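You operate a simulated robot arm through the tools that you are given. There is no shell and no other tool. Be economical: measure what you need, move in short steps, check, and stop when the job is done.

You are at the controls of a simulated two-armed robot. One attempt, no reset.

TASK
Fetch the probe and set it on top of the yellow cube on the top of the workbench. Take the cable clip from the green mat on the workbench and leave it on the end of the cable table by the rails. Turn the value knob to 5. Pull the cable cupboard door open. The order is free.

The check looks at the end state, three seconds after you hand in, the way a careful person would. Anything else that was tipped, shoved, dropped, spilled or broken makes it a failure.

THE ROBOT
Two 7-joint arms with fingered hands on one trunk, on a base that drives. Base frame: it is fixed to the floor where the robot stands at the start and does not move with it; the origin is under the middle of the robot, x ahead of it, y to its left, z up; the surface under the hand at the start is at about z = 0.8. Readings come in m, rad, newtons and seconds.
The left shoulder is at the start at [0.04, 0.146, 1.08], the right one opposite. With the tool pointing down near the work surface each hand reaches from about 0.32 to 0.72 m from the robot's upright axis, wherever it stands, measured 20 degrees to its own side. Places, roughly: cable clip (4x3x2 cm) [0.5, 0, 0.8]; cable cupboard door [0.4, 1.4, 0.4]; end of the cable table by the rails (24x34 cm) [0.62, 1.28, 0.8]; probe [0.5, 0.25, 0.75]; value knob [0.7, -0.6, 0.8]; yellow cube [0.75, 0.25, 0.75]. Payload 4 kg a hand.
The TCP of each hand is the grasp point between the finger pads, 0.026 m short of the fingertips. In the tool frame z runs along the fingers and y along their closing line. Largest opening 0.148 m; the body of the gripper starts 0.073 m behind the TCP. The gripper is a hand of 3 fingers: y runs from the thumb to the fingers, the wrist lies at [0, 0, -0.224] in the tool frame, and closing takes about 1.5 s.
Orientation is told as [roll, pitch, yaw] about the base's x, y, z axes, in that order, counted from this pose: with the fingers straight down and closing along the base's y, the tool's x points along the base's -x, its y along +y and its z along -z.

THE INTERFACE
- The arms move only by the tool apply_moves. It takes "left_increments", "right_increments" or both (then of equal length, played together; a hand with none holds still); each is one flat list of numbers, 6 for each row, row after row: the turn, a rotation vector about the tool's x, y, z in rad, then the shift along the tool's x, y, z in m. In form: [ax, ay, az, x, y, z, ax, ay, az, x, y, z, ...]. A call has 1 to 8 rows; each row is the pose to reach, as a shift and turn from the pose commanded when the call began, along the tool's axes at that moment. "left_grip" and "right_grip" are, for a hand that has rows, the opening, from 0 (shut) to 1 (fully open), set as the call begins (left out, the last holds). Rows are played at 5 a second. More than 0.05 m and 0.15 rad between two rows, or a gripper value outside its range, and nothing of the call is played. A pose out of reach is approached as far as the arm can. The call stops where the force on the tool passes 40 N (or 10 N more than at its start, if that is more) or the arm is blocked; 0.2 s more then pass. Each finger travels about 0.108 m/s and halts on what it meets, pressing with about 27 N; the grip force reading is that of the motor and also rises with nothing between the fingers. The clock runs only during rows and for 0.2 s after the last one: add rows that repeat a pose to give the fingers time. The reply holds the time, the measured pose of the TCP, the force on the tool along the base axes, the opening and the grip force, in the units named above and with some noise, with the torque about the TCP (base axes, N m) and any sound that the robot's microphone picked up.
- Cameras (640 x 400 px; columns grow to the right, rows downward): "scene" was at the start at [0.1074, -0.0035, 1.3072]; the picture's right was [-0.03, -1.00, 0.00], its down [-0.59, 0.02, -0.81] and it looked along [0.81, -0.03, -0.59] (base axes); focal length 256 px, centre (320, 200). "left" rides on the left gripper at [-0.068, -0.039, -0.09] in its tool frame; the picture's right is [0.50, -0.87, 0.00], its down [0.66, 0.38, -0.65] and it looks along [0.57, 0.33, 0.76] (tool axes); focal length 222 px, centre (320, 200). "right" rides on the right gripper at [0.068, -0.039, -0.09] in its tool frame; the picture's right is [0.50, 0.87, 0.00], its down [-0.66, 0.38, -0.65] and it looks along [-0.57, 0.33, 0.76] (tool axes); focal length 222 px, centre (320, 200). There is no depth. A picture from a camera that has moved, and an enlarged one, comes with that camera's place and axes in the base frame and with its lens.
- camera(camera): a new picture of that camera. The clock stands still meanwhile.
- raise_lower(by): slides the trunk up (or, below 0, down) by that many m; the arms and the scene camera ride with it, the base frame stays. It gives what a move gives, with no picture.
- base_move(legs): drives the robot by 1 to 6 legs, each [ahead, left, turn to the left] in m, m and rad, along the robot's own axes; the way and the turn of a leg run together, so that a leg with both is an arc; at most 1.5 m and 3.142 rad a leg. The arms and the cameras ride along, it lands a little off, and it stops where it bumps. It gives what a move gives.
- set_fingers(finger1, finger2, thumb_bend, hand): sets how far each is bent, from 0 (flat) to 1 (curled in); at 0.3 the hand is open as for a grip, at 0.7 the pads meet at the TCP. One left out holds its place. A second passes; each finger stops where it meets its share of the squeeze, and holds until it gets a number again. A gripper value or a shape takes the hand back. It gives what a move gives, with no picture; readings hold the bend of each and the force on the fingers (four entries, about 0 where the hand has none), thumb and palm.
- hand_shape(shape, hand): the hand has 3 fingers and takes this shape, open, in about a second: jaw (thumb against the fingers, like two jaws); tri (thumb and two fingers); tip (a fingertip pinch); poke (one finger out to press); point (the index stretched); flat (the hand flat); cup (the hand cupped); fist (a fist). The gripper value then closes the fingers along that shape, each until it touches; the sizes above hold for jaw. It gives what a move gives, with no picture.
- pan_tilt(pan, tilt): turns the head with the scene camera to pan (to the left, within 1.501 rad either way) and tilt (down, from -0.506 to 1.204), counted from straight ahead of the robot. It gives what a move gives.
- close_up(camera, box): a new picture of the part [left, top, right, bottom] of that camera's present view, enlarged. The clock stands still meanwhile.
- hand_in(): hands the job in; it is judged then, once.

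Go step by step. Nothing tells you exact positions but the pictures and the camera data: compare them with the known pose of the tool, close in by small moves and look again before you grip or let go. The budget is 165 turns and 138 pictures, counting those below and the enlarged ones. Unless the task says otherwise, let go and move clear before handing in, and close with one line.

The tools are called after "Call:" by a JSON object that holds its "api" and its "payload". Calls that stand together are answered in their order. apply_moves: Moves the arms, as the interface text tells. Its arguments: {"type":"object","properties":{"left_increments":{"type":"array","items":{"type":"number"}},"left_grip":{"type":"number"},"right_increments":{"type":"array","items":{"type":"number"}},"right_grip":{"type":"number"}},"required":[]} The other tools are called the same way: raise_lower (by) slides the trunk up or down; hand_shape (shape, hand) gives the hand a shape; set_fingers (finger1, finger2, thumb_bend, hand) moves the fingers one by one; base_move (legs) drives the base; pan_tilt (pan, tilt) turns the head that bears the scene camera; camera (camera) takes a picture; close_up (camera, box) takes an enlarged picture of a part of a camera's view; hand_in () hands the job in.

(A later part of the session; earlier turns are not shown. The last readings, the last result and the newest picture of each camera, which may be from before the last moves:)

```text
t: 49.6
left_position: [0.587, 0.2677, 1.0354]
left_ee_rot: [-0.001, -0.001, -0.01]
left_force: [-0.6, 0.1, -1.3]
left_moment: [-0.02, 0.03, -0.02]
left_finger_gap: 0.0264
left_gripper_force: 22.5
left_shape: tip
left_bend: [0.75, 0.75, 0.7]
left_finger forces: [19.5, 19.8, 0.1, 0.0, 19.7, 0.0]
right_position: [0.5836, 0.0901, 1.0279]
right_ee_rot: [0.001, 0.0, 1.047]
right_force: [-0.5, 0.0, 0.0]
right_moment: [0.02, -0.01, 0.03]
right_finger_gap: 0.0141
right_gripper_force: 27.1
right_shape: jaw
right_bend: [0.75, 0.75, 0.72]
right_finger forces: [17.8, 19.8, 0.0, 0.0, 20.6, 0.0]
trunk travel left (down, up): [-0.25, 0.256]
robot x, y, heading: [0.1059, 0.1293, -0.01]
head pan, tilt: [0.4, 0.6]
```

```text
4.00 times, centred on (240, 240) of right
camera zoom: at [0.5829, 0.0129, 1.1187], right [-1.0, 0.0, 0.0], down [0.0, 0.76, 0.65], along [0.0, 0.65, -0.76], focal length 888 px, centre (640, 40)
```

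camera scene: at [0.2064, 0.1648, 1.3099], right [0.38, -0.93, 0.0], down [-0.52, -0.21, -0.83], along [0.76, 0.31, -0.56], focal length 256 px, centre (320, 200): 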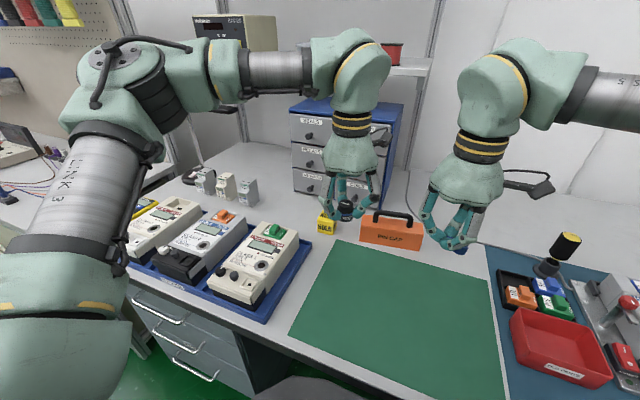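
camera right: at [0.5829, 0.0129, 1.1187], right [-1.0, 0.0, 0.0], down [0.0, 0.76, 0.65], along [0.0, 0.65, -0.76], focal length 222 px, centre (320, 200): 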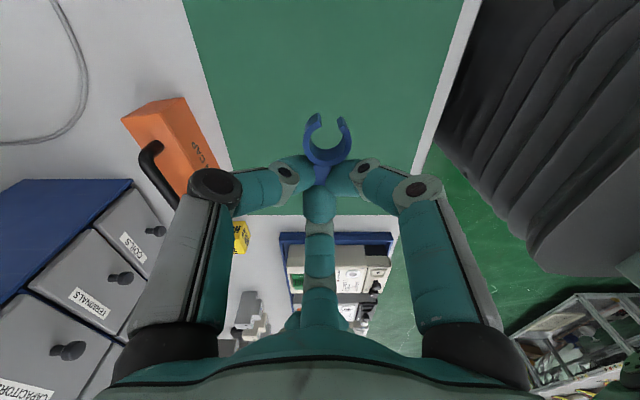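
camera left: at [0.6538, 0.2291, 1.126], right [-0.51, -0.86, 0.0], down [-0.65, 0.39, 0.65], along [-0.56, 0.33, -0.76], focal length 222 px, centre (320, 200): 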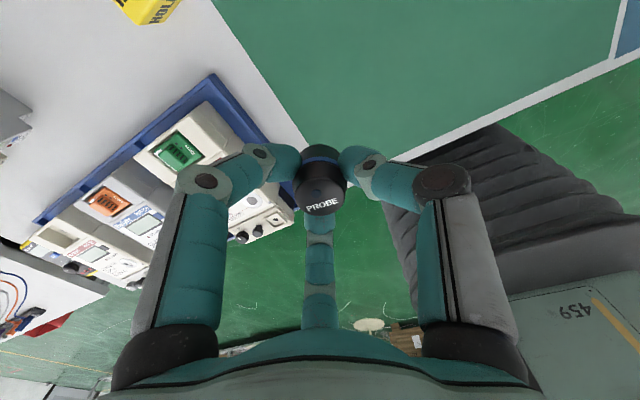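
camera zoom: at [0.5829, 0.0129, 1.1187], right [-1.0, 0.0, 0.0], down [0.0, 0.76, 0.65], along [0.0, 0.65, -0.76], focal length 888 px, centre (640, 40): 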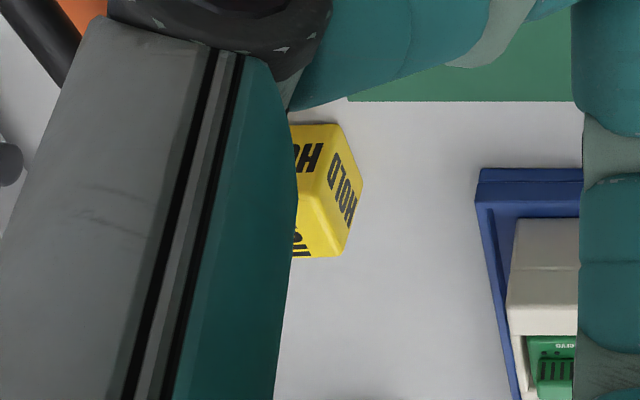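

Cube centre ≈ (0.7635, 0.368), 48 mm edge, top z≈0.848. I bring the probe above it.

Call:
{"api": "apply_moves", "payload": {"left_increments": [0, 0, 0, -0.029, 0.017, 0, 0, 0, 0, -0.058, 0.034, 0.005, 0, 0, 0, -0.088, 0.051, 0.015, 0, 0, 0, -0.117, 0.068, 0.03, 0, 0, 0, -0.146, 0.085, 0.045, 0, 0, 0, -0.1754, 0.102, 0.06, 0, 0, 0, -0.1754, 0.102, 0.06]}}

Call:
{"api": "camera", "payload": {"camera": "left"}}

Call:
{"api": "close_up", "payload": {"camera": "scene", "box": [270, 160, 390, 250]}}

```text
t: 51.2
left_position: [0.7671, 0.368, 0.9739]
left_ee_rot: [-0.001, -0.001, -0.012]
left_force: [-0.2, -0.1, -1.2]
left_moment: [0.03, -0.03, -0.05]
left_finger_gap: 0.026
left_gripper_force: 21.6
left_shape: tip
left_bend: [0.75, 0.75, 0.7]
left_finger forces: [19.5, 19.8, 0.0, 0.1, 19.6, 0.1]
right_position: [0.5834, 0.0898, 1.0276]
right_ee_rot: [0.0, 0.001, 1.045]
right_force: [-0.3, -0.9, 0.9]
right_moment: [0.0, -0.01, 0.03]
right_finger_gap: 0.0141
right_gripper_force: 27.4
right_shape: jaw
right_bend: [0.75, 0.75, 0.72]
right_finger forces: [17.8, 19.9, 0.0, 0.0, 20.7, 0.1]
trunk travel left (down, up): [-0.25, 0.256]
robot x, y, heading: [0.1033, 0.1318, -0.011]
head pan, tilt: [0.4, 0.6]
```

```text
77 pictures are left
camera left: at [0.8334, 0.3278, 1.0646], right [-0.51, -0.86, 0.0], down [-0.65, 0.39, 0.65], along [-0.56, 0.33, -0.76], focal length 222 px, centre (320, 200)
```

left: 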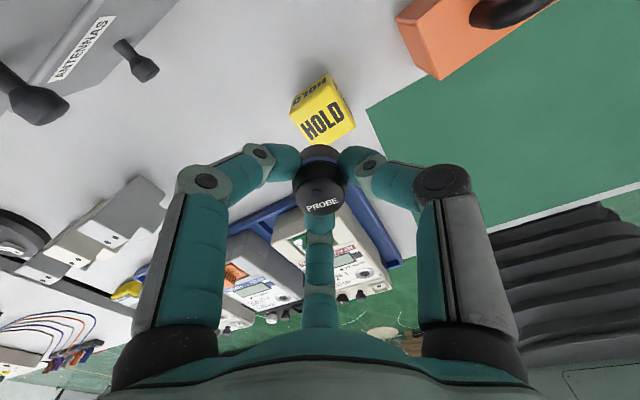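

```text
4.44 times, centred on (330, 205) of scene
camera zoom: at [0.2066, 0.1646, 1.3099], right [0.38, -0.93, 0.0], down [-0.52, -0.21, -0.83], along [0.76, 0.31, -0.56], focal length 1137 px, centre (276, 178)
```

zoom: 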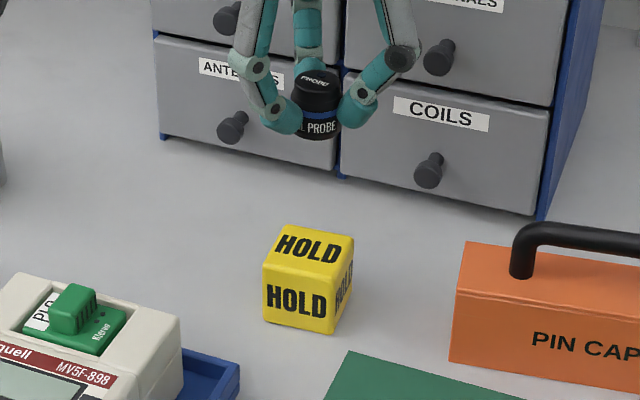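

Call:
{"api": "close_up", "payload": {"camera": "left", "box": [260, 60, 380, 160]}}

```text
4.00 times, centred on (320, 110) of left
camera zoom: at [0.8334, 0.3278, 1.0646], right [-0.51, -0.86, 0.0], down [-0.65, 0.39, 0.65], along [-0.56, 0.33, -0.76], focal length 888 px, centre (320, 560)
```

zoom: 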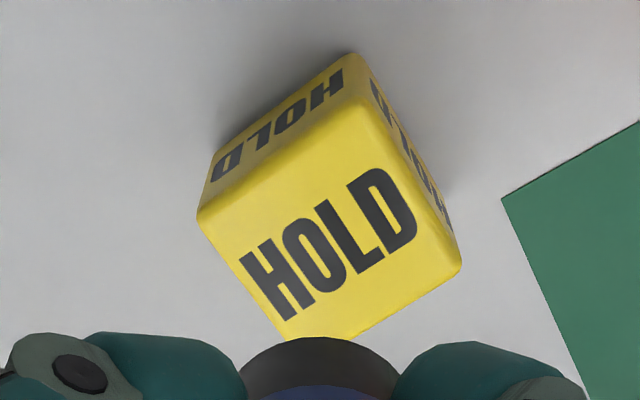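

The cube top is nearly below; I correct -4 mm in x and lower to just above it.

Call:
{"api": "apply_moves", "payload": {"left_increments": [0, 0, 0, 0.004, 0, 0.03, 0, 0, 0, 0.004, 0, 0.06, 0, 0, 0, 0.004, 0, 0.075, 0, 0, 0, 0.004, 0, 0.082, 0, 0, 0, 0.004, 0, 0.082]}}

Call:
{"api": "close_up", "payload": {"camera": "scene", "box": [290, 180, 370, 250]}}

Call:
{"api": "close_up", "payload": {"camera": "left", "box": [240, 100, 400, 240]}}

```text
t: 52.4
left_position: [0.7601, 0.3659, 0.8928]
left_ee_rot: [0.001, 0.001, -0.01]
left_force: [0.4, 0.5, -0.4]
left_moment: [-0.01, 0.0, 0.0]
left_finger_gap: 0.0261
left_gripper_force: 21.8
left_shape: tip
left_bend: [0.75, 0.75, 0.7]
left_finger forces: [19.6, 19.7, 0.0, 0.0, 19.5, 0.0]
right_position: [0.585, 0.0886, 1.0273]
right_ee_rot: [0.0, 0.0, 1.044]
right_force: [-0.4, 0.6, 0.0]
right_moment: [0.02, 0.02, 0.01]
right_finger_gap: 0.0144
right_gripper_force: 27.1
right_shape: jaw
right_bend: [0.75, 0.75, 0.72]
right_finger forces: [17.8, 19.8, 0.1, 0.0, 20.7, 0.0]
trunk travel left (down, up): [-0.25, 0.256]
robot x, y, heading: [0.102, 0.1295, -0.011]
head pan, tilt: [0.4, 0.6]
```

```text
5.71 times, centred on (330, 215) of scene
camera zoom: at [0.2074, 0.1641, 1.3098], right [0.38, -0.93, 0.0], down [-0.52, -0.21, -0.82], along [0.76, 0.31, -0.57], focal length 1462 px, centre (263, 114)
```

zoom: 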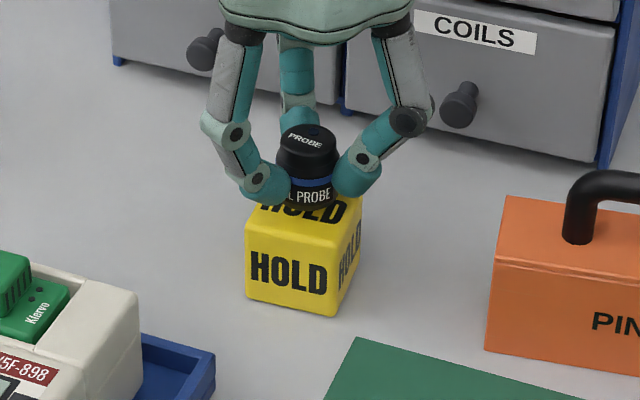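

```text
2.86 times, centred on (320, 170) of left
camera zoom: at [0.8268, 0.3272, 0.9834], right [-0.51, -0.86, 0.0], down [-0.65, 0.39, 0.65], along [-0.56, 0.33, -0.76], focal length 635 px, centre (320, 286)
```

zoom: 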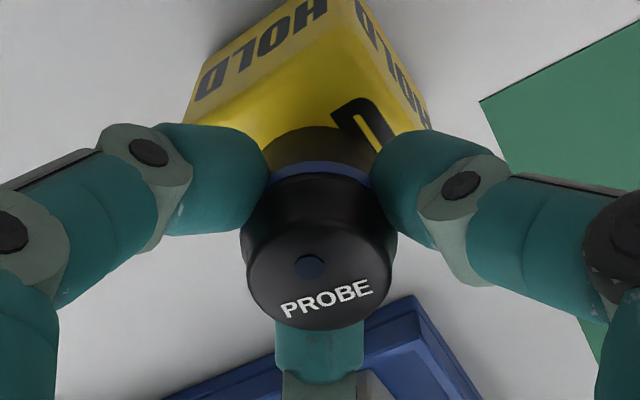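

The probe is over the cube's top within a few mm. I lower gently until contact.

Call:
{"api": "apply_moves", "payload": {"left_increments": [0, 0, 0, 0, 0, 0.004, 0, 0, 0, 0, 0, 0.007, 0, 0, 0, 0, 0, 0.007]}}

Call:
{"api": "close_up", "payload": {"camera": "scene", "box": [290, 180, 370, 250]}}

```text
t: 53.2
left_position: [0.761, 0.3663, 0.8864]
left_ee_rot: [0.0, 0.002, -0.011]
left_force: [0.0, 1.0, -0.2]
left_moment: [0.03, 0.01, 0.01]
left_finger_gap: 0.0259
left_gripper_force: 21.7
left_shape: tip
left_bend: [0.75, 0.75, 0.7]
left_finger forces: [19.6, 19.8, 0.0, 0.0, 19.6, 0.0]
right_position: [0.5847, 0.0911, 1.0261]
right_ee_rot: [-0.001, 0.001, 1.046]
right_force: [0.6, -0.1, 0.5]
right_moment: [0.03, -0.02, 0.0]
right_finger_gap: 0.0144
right_gripper_force: 27.1
right_shape: jaw
right_bend: [0.75, 0.75, 0.72]
right_finger forces: [17.7, 19.7, 0.1, 0.0, 20.7, 0.0]
trunk travel left (down, up): [-0.25, 0.256]
robot x, y, heading: [0.1042, 0.1315, -0.01]
head pan, tilt: [0.4, 0.6]
```

```text
5.71 times, centred on (330, 215) of scene
camera zoom: at [0.2074, 0.1643, 1.3098], right [0.38, -0.93, 0.0], down [-0.52, -0.21, -0.82], along [0.76, 0.31, -0.57], focal length 1462 px, centre (263, 114)
```

zoom: 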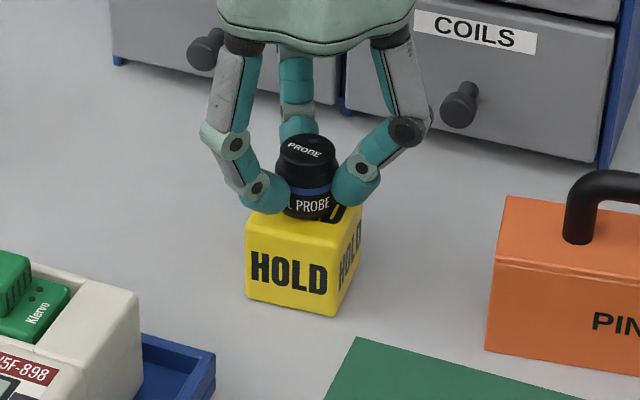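

Call:
{"api": "apply_moves", "payload": {"left_increments": [0, 0, 0, 0, 0, 0.002, 0, 0, 0, 0, 0, 0.002, 0, 0, 0, 0, 0, 0.002]}}

```text
t: 54.0
left_position: [0.7611, 0.3668, 0.8848]
left_ee_rot: [0.0, 0.001, -0.011]
left_force: [-0.6, -0.6, -0.5]
left_moment: [-0.02, -0.01, -0.03]
left_finger_gap: 0.0259
left_gripper_force: 22.5
left_shape: tip
left_bend: [0.75, 0.75, 0.7]
left_finger forces: [19.6, 19.8, 0.0, 0.0, 19.5, 0.0]
right_position: [0.5838, 0.0898, 1.0267]
right_ee_rot: [0.0, -0.001, 1.045]
right_force: [-0.1, 0.4, -1.3]
right_moment: [0.0, 0.01, 0.0]
right_finger_gap: 0.0143
right_gripper_force: 26.8
right_shape: jaw
right_bend: [0.75, 0.75, 0.72]
right_finger forces: [17.8, 19.9, 0.0, 0.1, 20.7, 0.1]
trunk travel left (down, up): [-0.25, 0.256]
robot x, y, heading: [0.1068, 0.1296, -0.012]
head pan, tilt: [0.4, 0.6]
```

Call:
{"api": "apply_moves", "payload": {"left_increments": [0, 0, 0, 0, 0, 0.001, 0, 0, 0, 0, 0, 0.002, 0, 0, 0, 0, 0, 0.002]}}

Call:
{"api": "close_up", "payload": {"camera": "left", "box": [240, 80, 400, 220]}}

Call:
{"api": "close_up", "payload": {"camera": "scene", "box": [300, 190, 360, 240]}}

```text
t: 54.8
left_position: [0.7616, 0.3665, 0.883]
left_ee_rot: [0.001, 0.001, -0.011]
left_force: [0.9, 1.0, 1.9]
left_moment: [-0.05, -0.01, -0.01]
left_finger_gap: 0.0259
left_gripper_force: 22.1
left_shape: tip
left_bend: [0.75, 0.75, 0.7]
left_finger forces: [20.1, 20.1, 0.0, 0.0, 19.8, 0.0]
right_position: [0.5842, 0.0914, 1.0271]
right_ee_rot: [-0.001, 0.0, 1.046]
right_force: [-0.1, 0.5, -0.3]
right_moment: [-0.01, -0.01, 0.02]
right_finger_gap: 0.0142
right_gripper_force: 27.2
right_shape: jaw
right_bend: [0.75, 0.75, 0.72]
right_finger forces: [17.7, 19.8, 0.1, 0.0, 20.7, 0.1]
trunk travel left (down, up): [-0.25, 0.256]
robot x, y, heading: [0.1036, 0.1309, -0.011]
head pan, tilt: [0.4, 0.6]
```

```text
2.86 times, centred on (320, 150) of left
camera zoom: at [0.8271, 0.3274, 0.9741], right [-0.51, -0.86, 0.0], down [-0.65, 0.39, 0.65], along [-0.56, 0.33, -0.76], focal length 635 px, centre (320, 343)
```

zoom: 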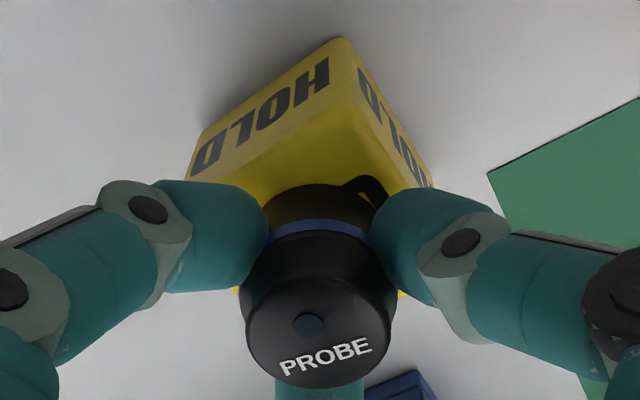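

```text
8.00 times, centred on (330, 215) of scene
camera zoom: at [0.2071, 0.1642, 1.3098], right [0.38, -0.93, 0.0], down [-0.52, -0.21, -0.83], along [0.76, 0.31, -0.56], focal length 2047 px, centre (240, 80)
```

zoom: 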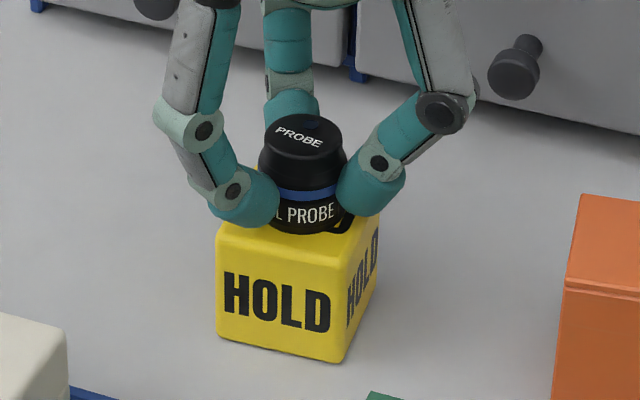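

The probe rests on the cube, well centred. I open the left hand and rise straight up.

Call:
{"api": "apply_moves", "payload": {"left_increments": [0, 0, 0, 0, 0, 0, 0, 0, 0, 0, 0, 0, 0, 0, 0, 0, 0, 0, 0, 0, 0, 0, 0, 0], "left_grip": 0.4}}

Call:
{"api": "apply_moves", "payload": {"left_increments": [0, 0, 0, 0, 0, -0.02, 0, 0, 0, 0, 0, -0.05, 0, 0, 0, 0, 0, -0.09, 0, 0, 0, 0, 0, -0.12, 0, 0, 0, 0, 0, -0.12]}}

Call:
{"api": "close_up", "payload": {"camera": "scene", "box": [280, 150, 400, 250]}}

```text
t: 55.8
left_position: [0.7614, 0.3672, 0.8836]
left_ee_rot: [0.0, -0.001, -0.012]
left_force: [0.6, -0.5, -0.1]
left_moment: [0.0, 0.01, 0.04]
left_finger_gap: 0.0589
left_gripper_force: 0.1
left_shape: tip
left_bend: [0.77, 0.77, 0.7]
left_finger forces: [0.1, 0.0, 0.0, 0.0, 0.0, 0.1]
right_position: [0.5856, 0.0911, 1.0259]
right_ee_rot: [-0.003, -0.001, 1.045]
right_force: [0.4, 0.1, -0.4]
right_moment: [-0.01, -0.02, -0.01]
right_finger_gap: 0.0144
right_gripper_force: 26.5
right_shape: jaw
right_bend: [0.75, 0.75, 0.72]
right_finger forces: [17.8, 19.8, 0.0, 0.0, 20.7, 0.0]
trunk travel left (down, up): [-0.25, 0.256]
robot x, y, heading: [0.1025, 0.1344, -0.007]
head pan, tilt: [0.4, 0.6]
```

```text
t: 57.0
left_position: [0.7625, 0.3664, 1.0036]
left_ee_rot: [0.001, -0.002, -0.009]
left_force: [0.1, -1.0, 0.3]
left_moment: [0.0, 0.01, -0.03]
left_finger_gap: 0.059
left_gripper_force: 0.1
left_shape: tip
left_bend: [0.77, 0.77, 0.7]
left_finger forces: [0.0, 0.0, 0.0, 0.0, 0.0, 0.0]
right_position: [0.5851, 0.0907, 1.0264]
right_ee_rot: [0.0, 0.0, 1.046]
right_force: [0.0, 0.5, -0.2]
right_moment: [-0.01, -0.02, 0.02]
right_finger_gap: 0.0138
right_gripper_force: 27.1
right_shape: jaw
right_bend: [0.75, 0.75, 0.72]
right_finger forces: [17.7, 19.8, 0.0, 0.1, 20.7, 0.0]
trunk travel left (down, up): [-0.25, 0.256]
robot x, y, heading: [0.106, 0.1303, -0.013]
head pan, tilt: [0.4, 0.6]
```

```text
4.00 times, centred on (340, 200) of scene
camera zoom: at [0.2077, 0.1646, 1.3097], right [0.38, -0.93, 0.0], down [-0.52, -0.21, -0.82], along [0.76, 0.31, -0.57], focal length 1023 px, centre (240, 200)
```

zoom: 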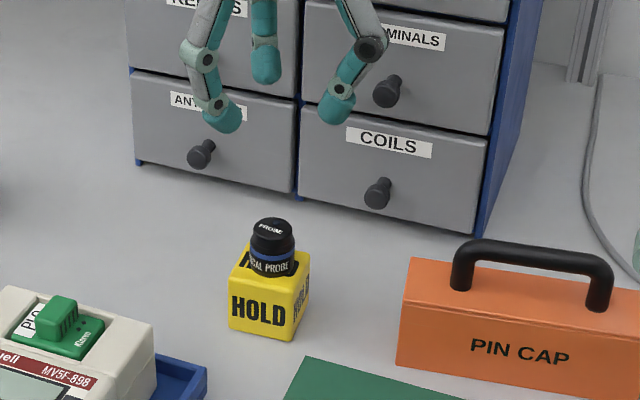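

The probe stands on the cube. I retract both hands to their carrying positions.

Call:
{"api": "apply_moves", "payload": {"left_increments": [0, 0, 0, 0, 0, -0.03, 0, 0, 0, 0.03, -0.02, -0.05, 0, 0, 0, 0.06, -0.04, -0.07, 0, 0, 0, 0.09, -0.06, -0.085, 0, 0, 0, 0.12, -0.08, -0.1, 0, 0, 0, 0.15, -0.1, -0.11, 0, 0, 0, 0.185, -0.125, -0.123, 0, 0, 0, 0.215, -0.148, -0.135], "right_increments": [0, 0, 0.13, 0.028, -0.0105, -0.0125, 0, 0, 0.26, 0.056, -0.021, -0.025, 0, 0, 0.39, 0.085, -0.032, -0.0375, 0, 0, 0.52, 0.113, -0.0423, -0.05, 0, 0, 0.65, 0.141, -0.053, -0.0625, 0, 0, 0.78, 0.169, -0.0635, -0.075, 0, 0, 0.91, 0.198, -0.074, -0.0875, 0, 0, 1.05, 0.226, -0.0846, -0.1]}}

```text
t: 58.8
left_position: [0.5423, 0.2203, 1.1414]
left_ee_rot: [0.0, -0.001, -0.01]
left_force: [-0.5, -0.5, 0.5]
left_moment: [0.02, -0.04, -0.01]
left_finger_gap: 0.059
left_gripper_force: 0.0
left_shape: tip
left_bend: [0.77, 0.77, 0.7]
left_finger forces: [0.0, 0.0, 0.0, 0.1, 0.0, 0.1]
right_position: [0.5423, -0.1486, 1.1275]
right_ee_rot: [0.003, 0.001, -0.004]
right_force: [0.0, -0.3, 0.9]
right_moment: [0.02, 0.0, -0.04]
right_finger_gap: 0.0142
right_gripper_force: 27.1
right_shape: jaw
right_bend: [0.75, 0.75, 0.72]
right_finger forces: [17.8, 19.8, 0.1, 0.0, 20.5, 0.0]
trunk travel left (down, up): [-0.25, 0.256]
robot x, y, heading: [0.1041, 0.1278, -0.009]
head pan, tilt: [0.4, 0.6]
```

Next I back off from the bench and look to the left for the cable table and cupboard.

Call:
{"api": "base_move", "payload": {"legs": [[-0.35, 0, 0], [0, 0.6, 0]]}}

Call:
{"api": "pan_tilt", "payload": {"pan": 0.6, "tilt": 0.6}}

Call:
{"api": "camera", "payload": {"camera": "scene"}}

```text
t: 64.0
left_position: [0.1961, 0.8165, 1.1402]
left_ee_rot: [-0.002, -0.001, -0.002]
left_force: [-0.1, -0.3, -0.2]
left_moment: [0.03, 0.01, 0.02]
left_finger_gap: 0.059
left_gripper_force: 0.1
left_shape: tip
left_bend: [0.77, 0.77, 0.7]
left_finger forces: [0.1, 0.0, 0.1, 0.0, 0.1, 0.1]
right_position: [0.1978, 0.4478, 1.1269]
right_ee_rot: [0.001, 0.0, 0.003]
right_force: [0.0, -0.1, -0.3]
right_moment: [-0.03, -0.03, -0.01]
right_finger_gap: 0.0143
right_gripper_force: 26.9
right_shape: jaw
right_bend: [0.75, 0.75, 0.72]
right_finger forces: [17.7, 19.8, 0.1, 0.0, 20.6, 0.1]
trunk travel left (down, up): [-0.25, 0.256]
robot x, y, heading: [-0.2467, 0.7221, -0.008]
head pan, tilt: [0.4, 0.6]
```

```text
t: 64.7
left_position: [0.1953, 0.8161, 1.1401]
left_ee_rot: [-0.001, 0.001, -0.002]
left_force: [0.6, 0.0, -0.6]
left_moment: [-0.01, 0.02, 0.0]
left_finger_gap: 0.0592
left_gripper_force: 0.1
left_shape: tip
left_bend: [0.77, 0.77, 0.7]
left_finger forces: [0.0, 0.0, 0.0, 0.0, 0.0, 0.0]
right_position: [0.1984, 0.4481, 1.1263]
right_ee_rot: [-0.001, 0.0, 0.004]
right_force: [-0.8, -0.3, -1.0]
right_moment: [-0.01, 0.01, -0.01]
right_finger_gap: 0.0144
right_gripper_force: 26.9
right_shape: jaw
right_bend: [0.75, 0.75, 0.72]
right_finger forces: [17.7, 19.9, 0.0, 0.0, 20.5, 0.1]
trunk travel left (down, up): [-0.25, 0.256]
robot x, y, heading: [-0.2455, 0.7185, 0.002]
head pan, tilt: [0.6, 0.6]
```

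```text
68 pictures are left
camera scene: at [-0.15, 0.7722, 1.3098], right [0.56, -0.83, 0.0], down [-0.47, -0.32, -0.82], along [0.68, 0.46, -0.57], focal length 256 px, centre (320, 200)
```

scene: 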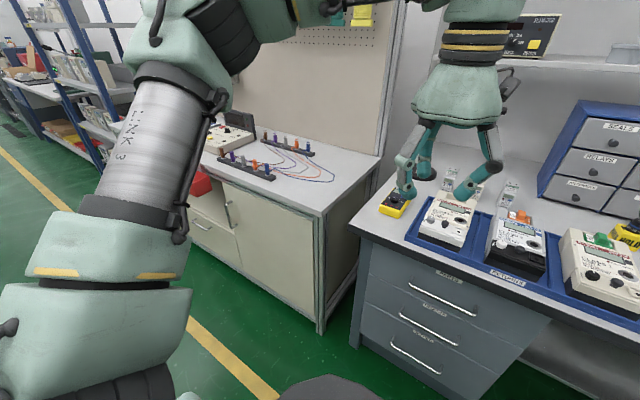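

The cable table with its cupboard is further left. I drive another 0.55 m and look again.

Call:
{"api": "base_move", "payload": {"legs": [[0, 0.6, 0]]}}

Call:
{"api": "pan_tilt", "payload": {"pan": 0.05, "tilt": 0.75}}

Call:
{"api": "camera", "payload": {"camera": "scene"}}

```text
t: 68.1
left_position: [0.1991, 1.407, 1.1401]
left_ee_rot: [-0.001, 0.001, -0.011]
left_force: [0.2, -0.3, 0.1]
left_moment: [-0.03, 0.01, 0.03]
left_finger_gap: 0.0588
left_gripper_force: 0.0
left_shape: tip
left_bend: [0.77, 0.77, 0.7]
left_finger forces: [0.0, 0.0, 0.1, 0.0, 0.0, 0.0]
right_position: [0.199, 1.0377, 1.1259]
right_ee_rot: [-0.001, 0.0, -0.004]
right_force: [0.4, -0.9, 0.5]
right_moment: [0.03, -0.01, 0.05]
right_finger_gap: 0.0143
right_gripper_force: 27.2
right_shape: jaw
right_bend: [0.75, 0.75, 0.72]
right_finger forces: [17.7, 19.8, 0.0, 0.0, 20.5, 0.0]
trunk travel left (down, up): [-0.25, 0.256]
robot x, y, heading: [-0.2369, 1.3156, -0.009]
head pan, tilt: [0.6, 0.6]
```

```text
t: 69.0
left_position: [0.1992, 1.408, 1.1396]
left_ee_rot: [-0.001, 0.0, -0.012]
left_force: [-0.2, 0.7, 0.3]
left_moment: [0.0, 0.0, -0.03]
left_finger_gap: 0.0589
left_gripper_force: 0.0
left_shape: tip
left_bend: [0.77, 0.77, 0.7]
left_finger forces: [0.0, 0.0, 0.1, 0.0, 0.0, 0.0]
right_position: [0.1986, 1.0366, 1.1266]
right_ee_rot: [0.0, 0.0, -0.003]
right_force: [0.7, 0.2, -0.1]
right_moment: [-0.03, -0.01, 0.02]
right_finger_gap: 0.0143
right_gripper_force: 27.2
right_shape: jaw
right_bend: [0.75, 0.75, 0.72]
right_finger forces: [17.6, 19.7, 0.0, 0.0, 20.6, 0.1]
trunk travel left (down, up): [-0.25, 0.256]
robot x, y, heading: [-0.2405, 1.3172, -0.008]
head pan, tilt: [0.051, 0.75]
```

```text
67 pictures are left
camera scene: at [-0.1364, 1.3196, 1.2969], right [0.04, -1.0, 0.0], down [-0.68, -0.03, -0.73], along [0.73, 0.03, -0.68], focal length 256 px, centre (320, 200)
```

scene: 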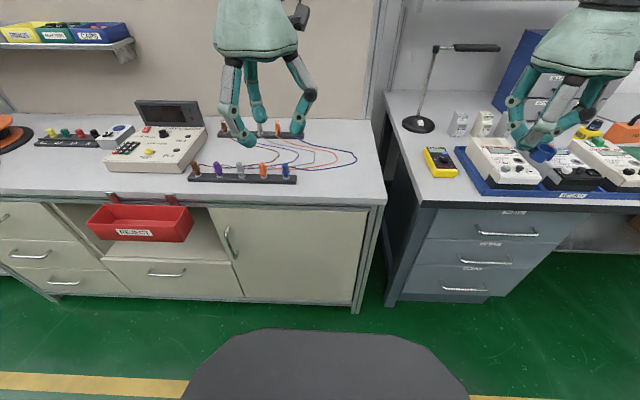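

I see the cable table's right end with wires near the rails, and the cupboard door below with its handle on the left side. I enlarge both areas.

Call:
{"api": "close_up", "payload": {"camera": "scene", "box": [260, 110, 400, 210]}}

Call:
{"api": "close_up", "payload": {"camera": "scene", "box": [80, 180, 390, 320]}}

```text
4.00 times, centred on (330, 160) of scene
camera zoom: at [-0.1364, 1.3196, 1.2969], right [0.04, -1.0, 0.0], down [-0.68, -0.03, -0.73], along [0.73, 0.03, -0.68], focal length 1023 px, centre (280, 360)
```

zoom: 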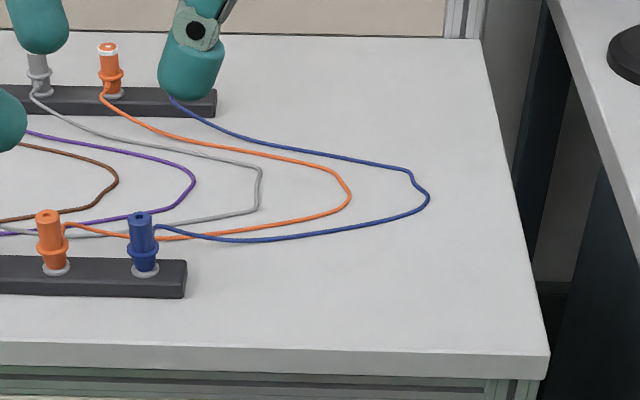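

```text
2.06 times, centred on (235, 250) of scene
camera zoom: at [-0.1364, 1.3196, 1.2969], right [0.04, -1.0, 0.0], down [-0.68, -0.03, -0.73], along [0.73, 0.03, -0.68], focal length 528 px, centre (496, 97)
```

zoom: 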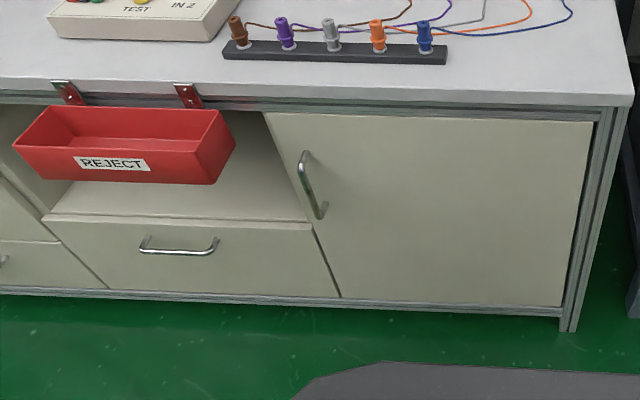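

There is free space at the front of the right end, around (0.51, 1.25), clear of the wires. I drive closer so the right hand can set the clip there.

Call:
{"api": "base_move", "payload": {"legs": [[0.25, 0.16, 0]]}}

Call:
{"api": "camera", "payload": {"camera": "right"}}

Call:
{"api": "camera", "payload": {"camera": "scene"}}

```text
t: 71.1
left_position: [0.4494, 1.5681, 1.1409]
left_ee_rot: [-0.001, 0.001, -0.01]
left_force: [0.3, 0.0, -0.6]
left_moment: [-0.04, -0.03, -0.02]
left_finger_gap: 0.0588
left_gripper_force: 0.0
left_shape: tip
left_bend: [0.77, 0.77, 0.7]
left_finger forces: [0.1, 0.0, 0.0, 0.0, 0.1, 0.0]
right_position: [0.4491, 1.1998, 1.1271]
right_ee_rot: [-0.001, -0.001, -0.001]
right_force: [-0.3, 0.0, -0.7]
right_moment: [0.02, -0.01, 0.01]
right_finger_gap: 0.0142
right_gripper_force: 27.4
right_shape: jaw
right_bend: [0.75, 0.75, 0.72]
right_finger forces: [17.7, 19.7, 0.0, 0.0, 20.4, 0.0]
trunk travel left (down, up): [-0.25, 0.256]
robot x, y, heading: [0.0143, 1.4762, -0.013]
head pan, tilt: [0.051, 0.75]
```

```text
64 pictures are left
camera right: at [0.3817, 1.1597, 1.2181], right [-0.5, 0.87, 0.0], down [0.66, 0.38, 0.65], along [0.57, 0.33, -0.76], focal length 222 px, centre (320, 200)
```

right: 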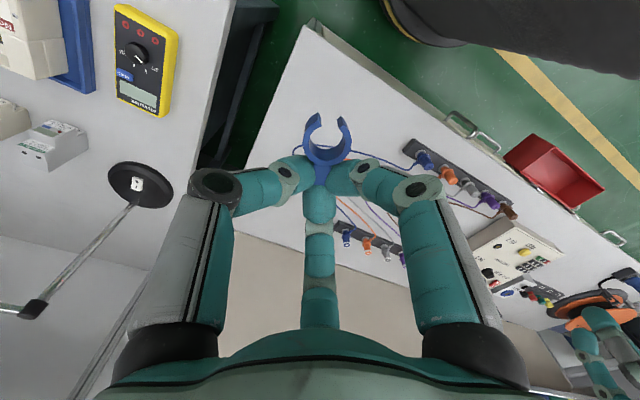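

```text
63 pictures are left
camera scene: at [0.1141, 1.48, 1.297], right [0.04, -1.0, 0.0], down [-0.68, -0.03, -0.73], along [0.73, 0.03, -0.68], focal length 256 px, centre (320, 200)
```

scene: 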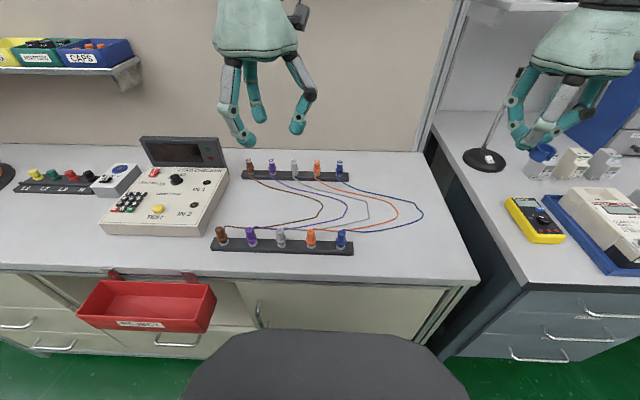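

I move the clip over (0.505, 1.26) and lower to z≈0.9.

Call:
{"api": "apply_moves", "payload": {"right_increments": [0, 0, 0, -0.014, 0.015, 0.03, 0, 0, 0, -0.028, 0.03, 0.07, 0, 0, 0, -0.042, 0.045, 0.11, 0, 0, 0, -0.056, 0.06, 0.15, 0, 0, 0, -0.056, 0.06, 0.19, 0, 0, 0, -0.056, 0.06, 0.225, 0, 0, 0, -0.056, 0.06, 0.225]}}

Call:
{"api": "camera", "payload": {"camera": "right"}}

Call:
{"api": "close_up", "payload": {"camera": "scene", "box": [320, 150, 500, 300]}}

```text
t: 72.7
left_position: [0.4497, 1.5682, 1.1405]
left_ee_rot: [0.0, 0.001, -0.011]
left_force: [0.7, 0.7, 0.6]
left_moment: [-0.01, 0.0, 0.02]
left_finger_gap: 0.0588
left_gripper_force: 0.0
left_shape: tip
left_bend: [0.77, 0.77, 0.7]
left_finger forces: [0.0, 0.0, 0.0, 0.0, 0.1, 0.1]
right_position: [0.5053, 1.2612, 0.9046]
right_ee_rot: [-0.001, 0.001, -0.004]
right_force: [0.5, 0.5, 0.5]
right_moment: [-0.01, 0.04, -0.04]
right_finger_gap: 0.014
right_gripper_force: 26.9
right_shape: jaw
right_bend: [0.75, 0.75, 0.72]
right_finger forces: [17.6, 19.8, 0.0, 0.1, 20.2, 0.1]
trunk travel left (down, up): [-0.25, 0.256]
robot x, y, heading: [0.0121, 1.4793, -0.007]
head pan, tilt: [0.051, 0.75]
```

```text
62 pictures are left
camera right: at [0.436, 1.2223, 0.9958], right [-0.5, 0.87, 0.0], down [0.66, 0.38, 0.65], along [0.57, 0.33, -0.76], focal length 222 px, centre (320, 200)
```

right: 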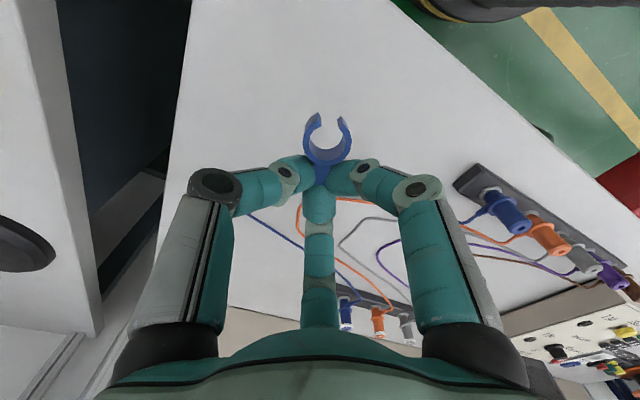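

```text
2.67 times, centred on (410, 225) of scene
camera zoom: at [0.1143, 1.4806, 1.297], right [0.04, -1.0, 0.0], down [-0.68, -0.03, -0.73], along [0.73, 0.03, -0.68], focal length 682 px, centre (80, 133)
```

zoom: 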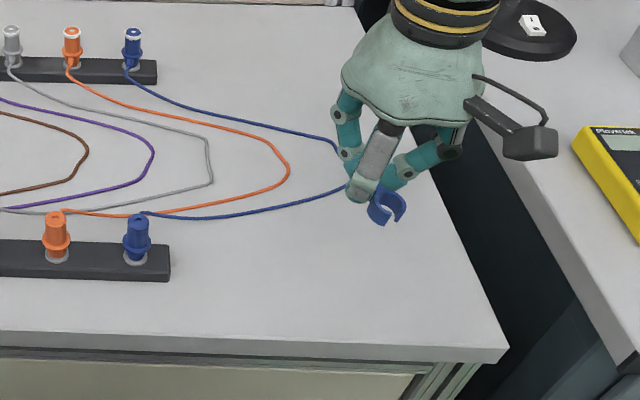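

I pull back 1.5 cm from the wires and lower toward the table.

Call:
{"api": "apply_moves", "payload": {"right_increments": [0, 0, 0, 0.015, 0, 0.02, 0, 0, 0, 0.015, 0, 0.045, 0, 0, 0, 0.015, 0, 0.06, 0, 0, 0, 0.015, 0, 0.068, 0, 0, 0, 0.015, 0, 0.068]}}

Call:
{"api": "close_up", "payload": {"camera": "scene", "box": [360, 180, 480, 280]}}

Call:
{"api": "close_up", "payload": {"camera": "right", "box": [200, 80, 440, 240]}}

```text
t: 73.9
left_position: [0.4501, 1.5666, 1.1407]
left_ee_rot: [-0.002, -0.001, -0.01]
left_force: [-0.1, -0.1, -0.8]
left_moment: [0.01, 0.01, -0.03]
left_finger_gap: 0.059
left_gripper_force: 0.0
left_shape: tip
left_bend: [0.77, 0.77, 0.7]
left_finger forces: [0.0, 0.1, 0.1, 0.1, 0.0, 0.0]
right_position: [0.4914, 1.2592, 0.833]
right_ee_rot: [0.0, -0.001, -0.003]
right_force: [0.7, 0.4, -0.5]
right_moment: [0.02, 0.03, 0.04]
right_finger_gap: 0.0144
right_gripper_force: 27.2
right_shape: jaw
right_bend: [0.75, 0.75, 0.72]
right_finger forces: [17.6, 19.8, 0.1, 0.0, 20.2, 0.1]
trunk travel left (down, up): [-0.25, 0.256]
robot x, y, heading: [0.0097, 1.4793, -0.015]
head pan, tilt: [0.051, 0.75]
```

```text
4.00 times, centred on (420, 230) of scene
camera zoom: at [0.1145, 1.4804, 1.2969], right [0.04, -1.0, 0.0], down [-0.68, -0.03, -0.73], along [0.73, 0.03, -0.68], focal length 1023 px, centre (-80, 80)
```

zoom: 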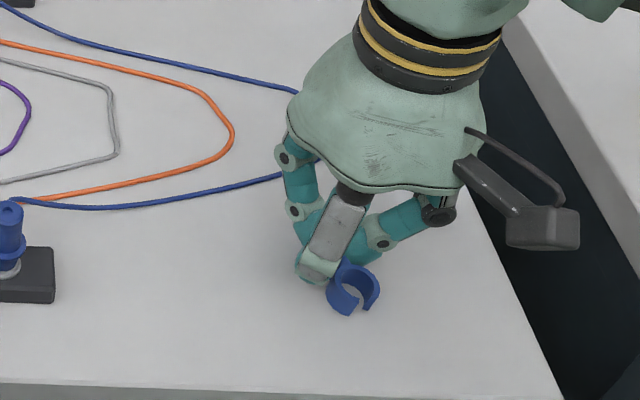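

```text
2.50 times, centred on (320, 160) of right
camera zoom: at [0.4237, 1.2197, 0.9253], right [-0.5, 0.87, 0.0], down [0.66, 0.38, 0.65], along [0.57, 0.33, -0.76], focal length 555 px, centre (320, 300)
```

zoom: 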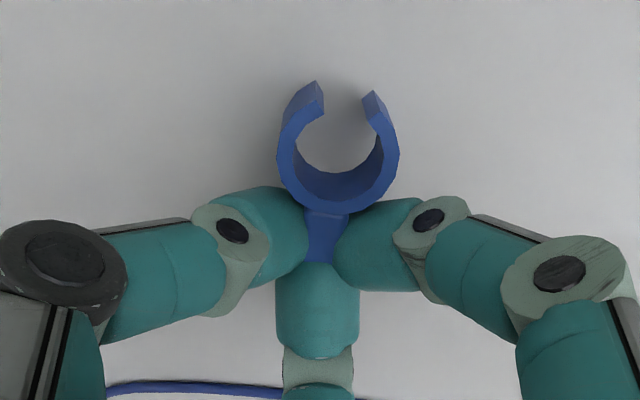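

Call:
{"api": "apply_moves", "payload": {"right_increments": [0, 0, 0, 0, 0, 0.002, 0, 0, 0, 0, 0, 0.004, 0, 0, 0, 0, 0, 0.004]}}

```text
t: 74.7
left_position: [0.4499, 1.5688, 1.141]
left_ee_rot: [-0.001, 0.001, -0.009]
left_force: [-0.5, 0.0, 0.3]
left_moment: [0.0, 0.0, -0.02]
left_finger_gap: 0.0592
left_gripper_force: 0.0
left_shape: tip
left_bend: [0.77, 0.77, 0.7]
left_finger forces: [0.1, 0.0, 0.1, 0.0, 0.1, 0.0]
right_position: [0.4912, 1.2587, 0.8293]
right_ee_rot: [-0.001, 0.0, -0.002]
right_force: [0.8, -0.5, 1.4]
right_moment: [0.0, 0.01, 0.01]
right_finger_gap: 0.0142
right_gripper_force: 26.8
right_shape: jaw
right_bend: [0.75, 0.75, 0.72]
right_finger forces: [17.9, 19.9, 0.1, 0.0, 20.7, 0.0]
trunk travel left (down, up): [-0.25, 0.256]
robot x, y, heading: [0.0166, 1.4771, -0.014]
head pan, tilt: [0.051, 0.75]
```

The clip touches the table. I open the fingers and look before rising.

Call:
{"api": "apply_moves", "payload": {"right_increments": [0, 0, 0, 0, 0, 0, 0, 0, 0, 0, 0, 0, 0, 0, 0, 0, 0, 0], "right_grip": 0.22}}

Call:
{"api": "close_up", "payload": {"camera": "right", "box": [200, 80, 440, 240]}}

```text
t: 75.5
left_position: [0.4501, 1.568, 1.1389]
left_ee_rot: [0.0, 0.001, -0.012]
left_force: [0.8, 0.8, 0.0]
left_moment: [-0.01, -0.02, 0.0]
left_finger_gap: 0.0591
left_gripper_force: 0.0
left_shape: tip
left_bend: [0.77, 0.77, 0.7]
left_finger forces: [0.0, 0.1, 0.0, 0.0, 0.1, 0.0]
right_position: [0.4919, 1.2602, 0.8293]
right_ee_rot: [-0.001, 0.001, -0.003]
right_force: [-1.1, -0.9, 0.9]
right_moment: [-0.01, -0.01, -0.01]
right_finger_gap: 0.0325
right_gripper_force: 0.0
right_shape: jaw
right_bend: [0.76, 0.76, 0.7]
right_finger forces: [0.1, 0.0, 0.0, 0.1, 0.0, 0.0]
trunk travel left (down, up): [-0.25, 0.256]
robot x, y, heading: [0.0104, 1.479, -0.01]
head pan, tilt: [0.051, 0.75]
```

```text
2.50 times, centred on (320, 160) of right
camera zoom: at [0.4237, 1.2198, 0.9209], right [-0.5, 0.87, 0.0], down [0.66, 0.38, 0.65], along [0.57, 0.33, -0.76], focal length 555 px, centre (320, 300)
```

zoom: 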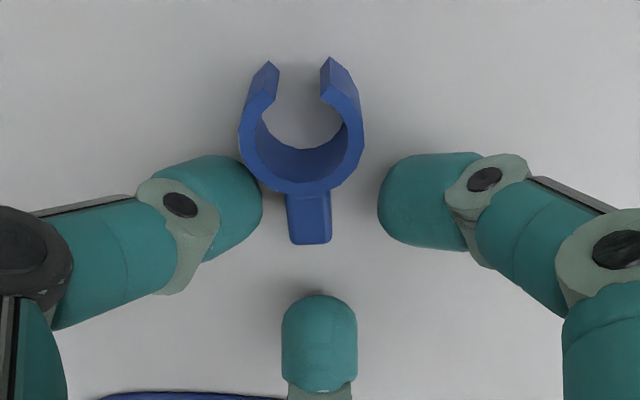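

The clip is free on the table. I rise straight up and look.

Call:
{"api": "apply_moves", "payload": {"right_increments": [0, 0, 0, 0, 0, -0.015, 0, 0, 0, 0, 0, -0.04, 0, 0, 0, 0, 0, -0.08, 0, 0, 0, 0, 0, -0.12, 0, 0, 0, 0.02, -0.02, -0.16, 0, 0, 0, 0.04, -0.04, -0.2, 0, 0, 0, 0.06, -0.06, -0.24, 0, 0, 0, 0.06, -0.06, -0.28]}}

Call:
{"api": "close_up", "payload": {"camera": "scene", "box": [320, 150, 500, 300]}}

```text
t: 77.3
left_position: [0.4495, 1.5683, 1.1411]
left_ee_rot: [0.0, -0.002, -0.011]
left_force: [0.1, -0.3, -0.4]
left_moment: [-0.01, 0.01, 0.01]
left_finger_gap: 0.0589
left_gripper_force: 0.0
left_shape: tip
left_bend: [0.77, 0.77, 0.7]
left_finger forces: [0.0, 0.1, 0.1, 0.0, 0.0, 0.0]
right_position: [0.4283, 1.1991, 1.1087]
right_ee_rot: [0.0, -0.002, 0.0]
right_force: [0.5, -0.1, 0.7]
right_moment: [-0.01, 0.01, -0.01]
right_finger_gap: 0.0327
right_gripper_force: 0.2
right_shape: jaw
right_bend: [0.76, 0.76, 0.7]
right_finger forces: [0.1, 0.0, 0.0, 0.0, 0.1, 0.0]
trunk travel left (down, up): [-0.25, 0.256]
robot x, y, heading: [0.0103, 1.4791, -0.013]
head pan, tilt: [0.051, 0.75]
```

```text
2.67 times, centred on (410, 225) of scene
camera zoom: at [0.1141, 1.4813, 1.297], right [0.04, -1.0, 0.0], down [-0.68, -0.03, -0.73], along [0.73, 0.03, -0.68], focal length 682 px, centre (80, 133)
```

zoom: 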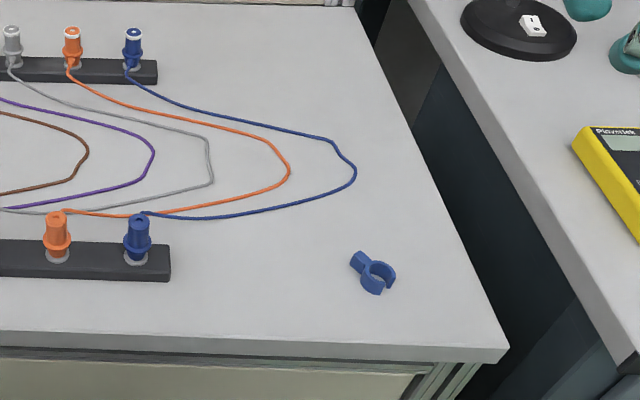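

The clip lies upright, centred near (0.475, 1.245). I'd like it a few centimetres further from the front edge, so I will nudge it gently with closed fingers from the front.

Call:
{"api": "apply_moves", "payload": {"right_increments": [0, 0, 0, 0.001, 0.016, 0.04, 0, 0, 0, 0.001, 0.03, 0.08, 0, 0, 0, 0.001, 0.045, 0.12, 0, 0, 0, 0.001, 0.045, 0.16, 0, 0, 0, 0.001, 0.045, 0.2, 0, 0, 0, 0.001, 0.045, 0.225, 0, 0, 0, 0.001, 0.045, 0.225], "right_grip": 0.0}}

Call:
{"api": "camera", "payload": {"camera": "right"}}

Call:
{"api": "close_up", "payload": {"camera": "scene", "box": [360, 190, 480, 290]}}

```text
t: 78.9
left_position: [0.4497, 1.5684, 1.1398]
left_ee_rot: [0.001, 0.001, -0.009]
left_force: [-0.2, 1.0, -0.2]
left_moment: [0.01, 0.0, 0.02]
left_finger_gap: 0.0589
left_gripper_force: 0.1
left_shape: tip
left_bend: [0.77, 0.77, 0.7]
left_finger forces: [0.0, 0.0, 0.0, 0.0, 0.0, 0.1]
right_position: [0.4325, 1.2448, 0.8851]
right_ee_rot: [0.0, 0.0, -0.002]
right_force: [0.3, 0.1, -0.7]
right_moment: [-0.01, -0.06, 0.02]
right_finger_gap: 0.0
right_gripper_force: 26.8
right_shape: jaw
right_bend: [0.7, 0.7, 0.7]
right_finger forces: [0.0, 0.0, 0.0, 0.0, 0.1, 0.1]
trunk travel left (down, up): [-0.25, 0.256]
robot x, y, heading: [0.0138, 1.4774, -0.014]
head pan, tilt: [0.051, 0.75]
```

```text
56 pictures are left
camera right: at [0.3647, 1.2056, 0.9763], right [-0.5, 0.87, 0.0], down [0.66, 0.38, 0.65], along [0.57, 0.33, -0.76], focal length 222 px, centre (320, 200)
```

right: 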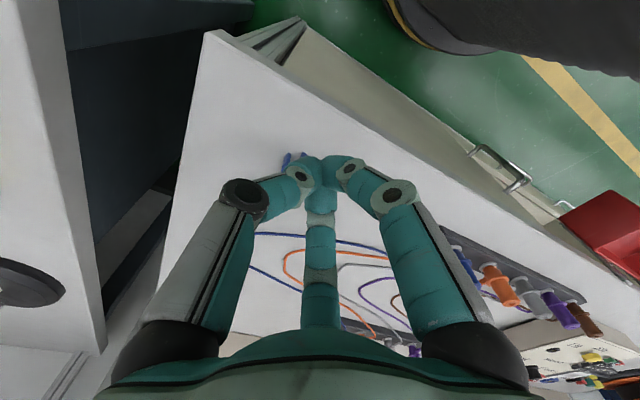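

```text
4.00 times, centred on (420, 240) of scene
camera zoom: at [0.1143, 1.4804, 1.297], right [0.04, -1.0, 0.0], down [-0.68, -0.03, -0.73], along [0.73, 0.03, -0.68], focal length 1023 px, centre (-80, 40)
```

zoom: 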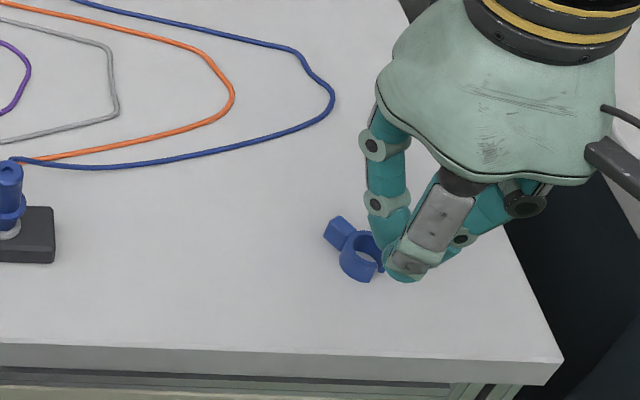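

The fingers are a little close to the ring; I step back 1.3 cm, adjust y, lower, then push +x slowly.

Call:
{"api": "apply_moves", "payload": {"right_increments": [0, 0, 0, 0.013, -0.006, 0, 0, 0, 0, 0.013, -0.006, 0.02, 0, 0, 0, 0.013, -0.006, 0.04, 0, 0, 0, 0.013, -0.006, 0.05, 0, 0, 0, 0.013, -0.006, 0.05]}}

Call:
{"api": "close_up", "payload": {"camera": "scene", "box": [360, 190, 480, 290]}}

```text
t: 80.1
left_position: [0.4505, 1.5678, 1.1402]
left_ee_rot: [0.001, 0.001, -0.011]
left_force: [-0.8, 0.4, 1.4]
left_moment: [-0.01, 0.01, 0.0]
left_finger_gap: 0.059
left_gripper_force: 0.1
left_shape: tip
left_bend: [0.77, 0.77, 0.7]
left_finger forces: [0.0, 0.1, 0.0, 0.1, 0.0, 0.1]
right_position: [0.4179, 1.2378, 0.8378]
right_ee_rot: [0.001, -0.001, -0.005]
right_force: [-0.1, -0.2, 0.9]
right_moment: [0.01, 0.02, 0.0]
right_finger_gap: 0.0
right_gripper_force: 27.3
right_shape: jaw
right_bend: [0.7, 0.7, 0.7]
right_finger forces: [0.1, 0.1, 0.0, 0.0, 0.0, 0.1]
trunk travel left (down, up): [-0.25, 0.256]
robot x, y, heading: [0.0118, 1.4736, -0.011]
head pan, tilt: [0.051, 0.75]
```

```text
4.00 times, centred on (420, 240) of scene
camera zoom: at [0.1146, 1.4803, 1.2969], right [0.04, -1.0, 0.0], down [-0.68, -0.03, -0.73], along [0.73, 0.03, -0.68], focal length 1023 px, centre (-80, 40)
```

zoom: 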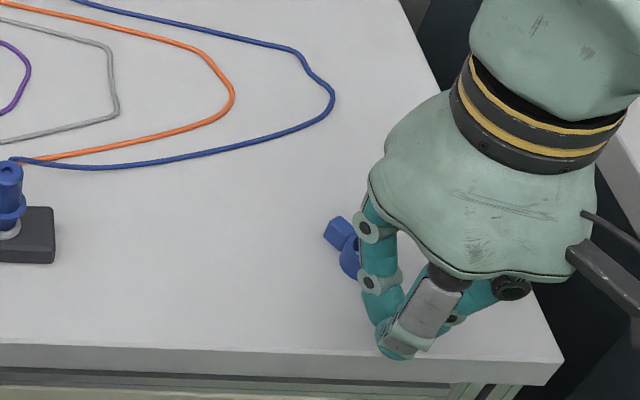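

Call:
{"api": "apply_moves", "payload": {"right_increments": [0, 0, 0, -0.005, 0.01, 0.004, 0, 0, 0, -0.012, 0.01, 0.004, 0, 0, 0, -0.02, 0.01, 0.004, 0, 0, 0, -0.028, 0.01, 0.004, 0, 0, 0, -0.036, 0.01, 0.004, 0, 0, 0, -0.043, 0.01, 0.004, 0, 0, 0, -0.05, 0.01, 0.004]}}

Call:
{"api": "close_up", "payload": {"camera": "scene", "box": [360, 190, 480, 290]}}

```text
t: 81.7
left_position: [0.4513, 1.5682, 1.1398]
left_ee_rot: [0.0, -0.001, -0.011]
left_force: [-0.5, -0.4, 0.7]
left_moment: [0.01, 0.0, -0.01]
left_finger_gap: 0.0588
left_gripper_force: 0.0
left_shape: tip
left_bend: [0.77, 0.77, 0.7]
left_finger forces: [0.0, 0.0, 0.2, 0.1, 0.0, 0.0]
right_position: [0.4664, 1.2476, 0.8308]
right_ee_rot: [0.0, 0.001, -0.004]
right_force: [0.0, -0.2, 0.1]
right_moment: [0.02, -0.02, 0.01]
right_finger_gap: 0.0001
right_gripper_force: 27.3
right_shape: jaw
right_bend: [0.7, 0.7, 0.7]
right_finger forces: [0.0, 0.0, 0.0, 0.1, 0.1, 0.0]
trunk travel left (down, up): [-0.25, 0.256]
robot x, y, heading: [0.0115, 1.4766, -0.008]
head pan, tilt: [0.051, 0.75]
```

```text
4.00 times, centred on (420, 240) of scene
camera zoom: at [0.1147, 1.4803, 1.2969], right [0.04, -1.0, 0.0], down [-0.68, -0.03, -0.73], along [0.73, 0.03, -0.68], focal length 1023 px, centre (-80, 40)
```

zoom: 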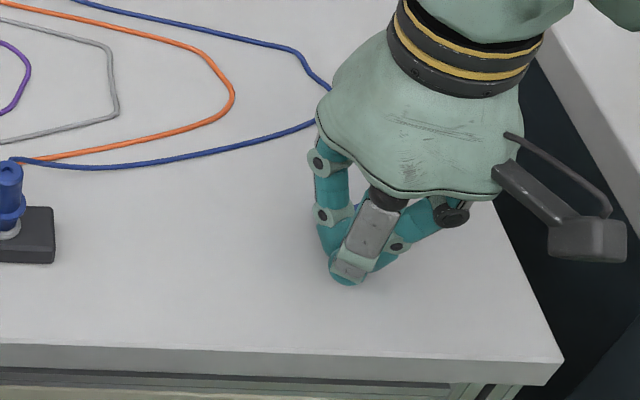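

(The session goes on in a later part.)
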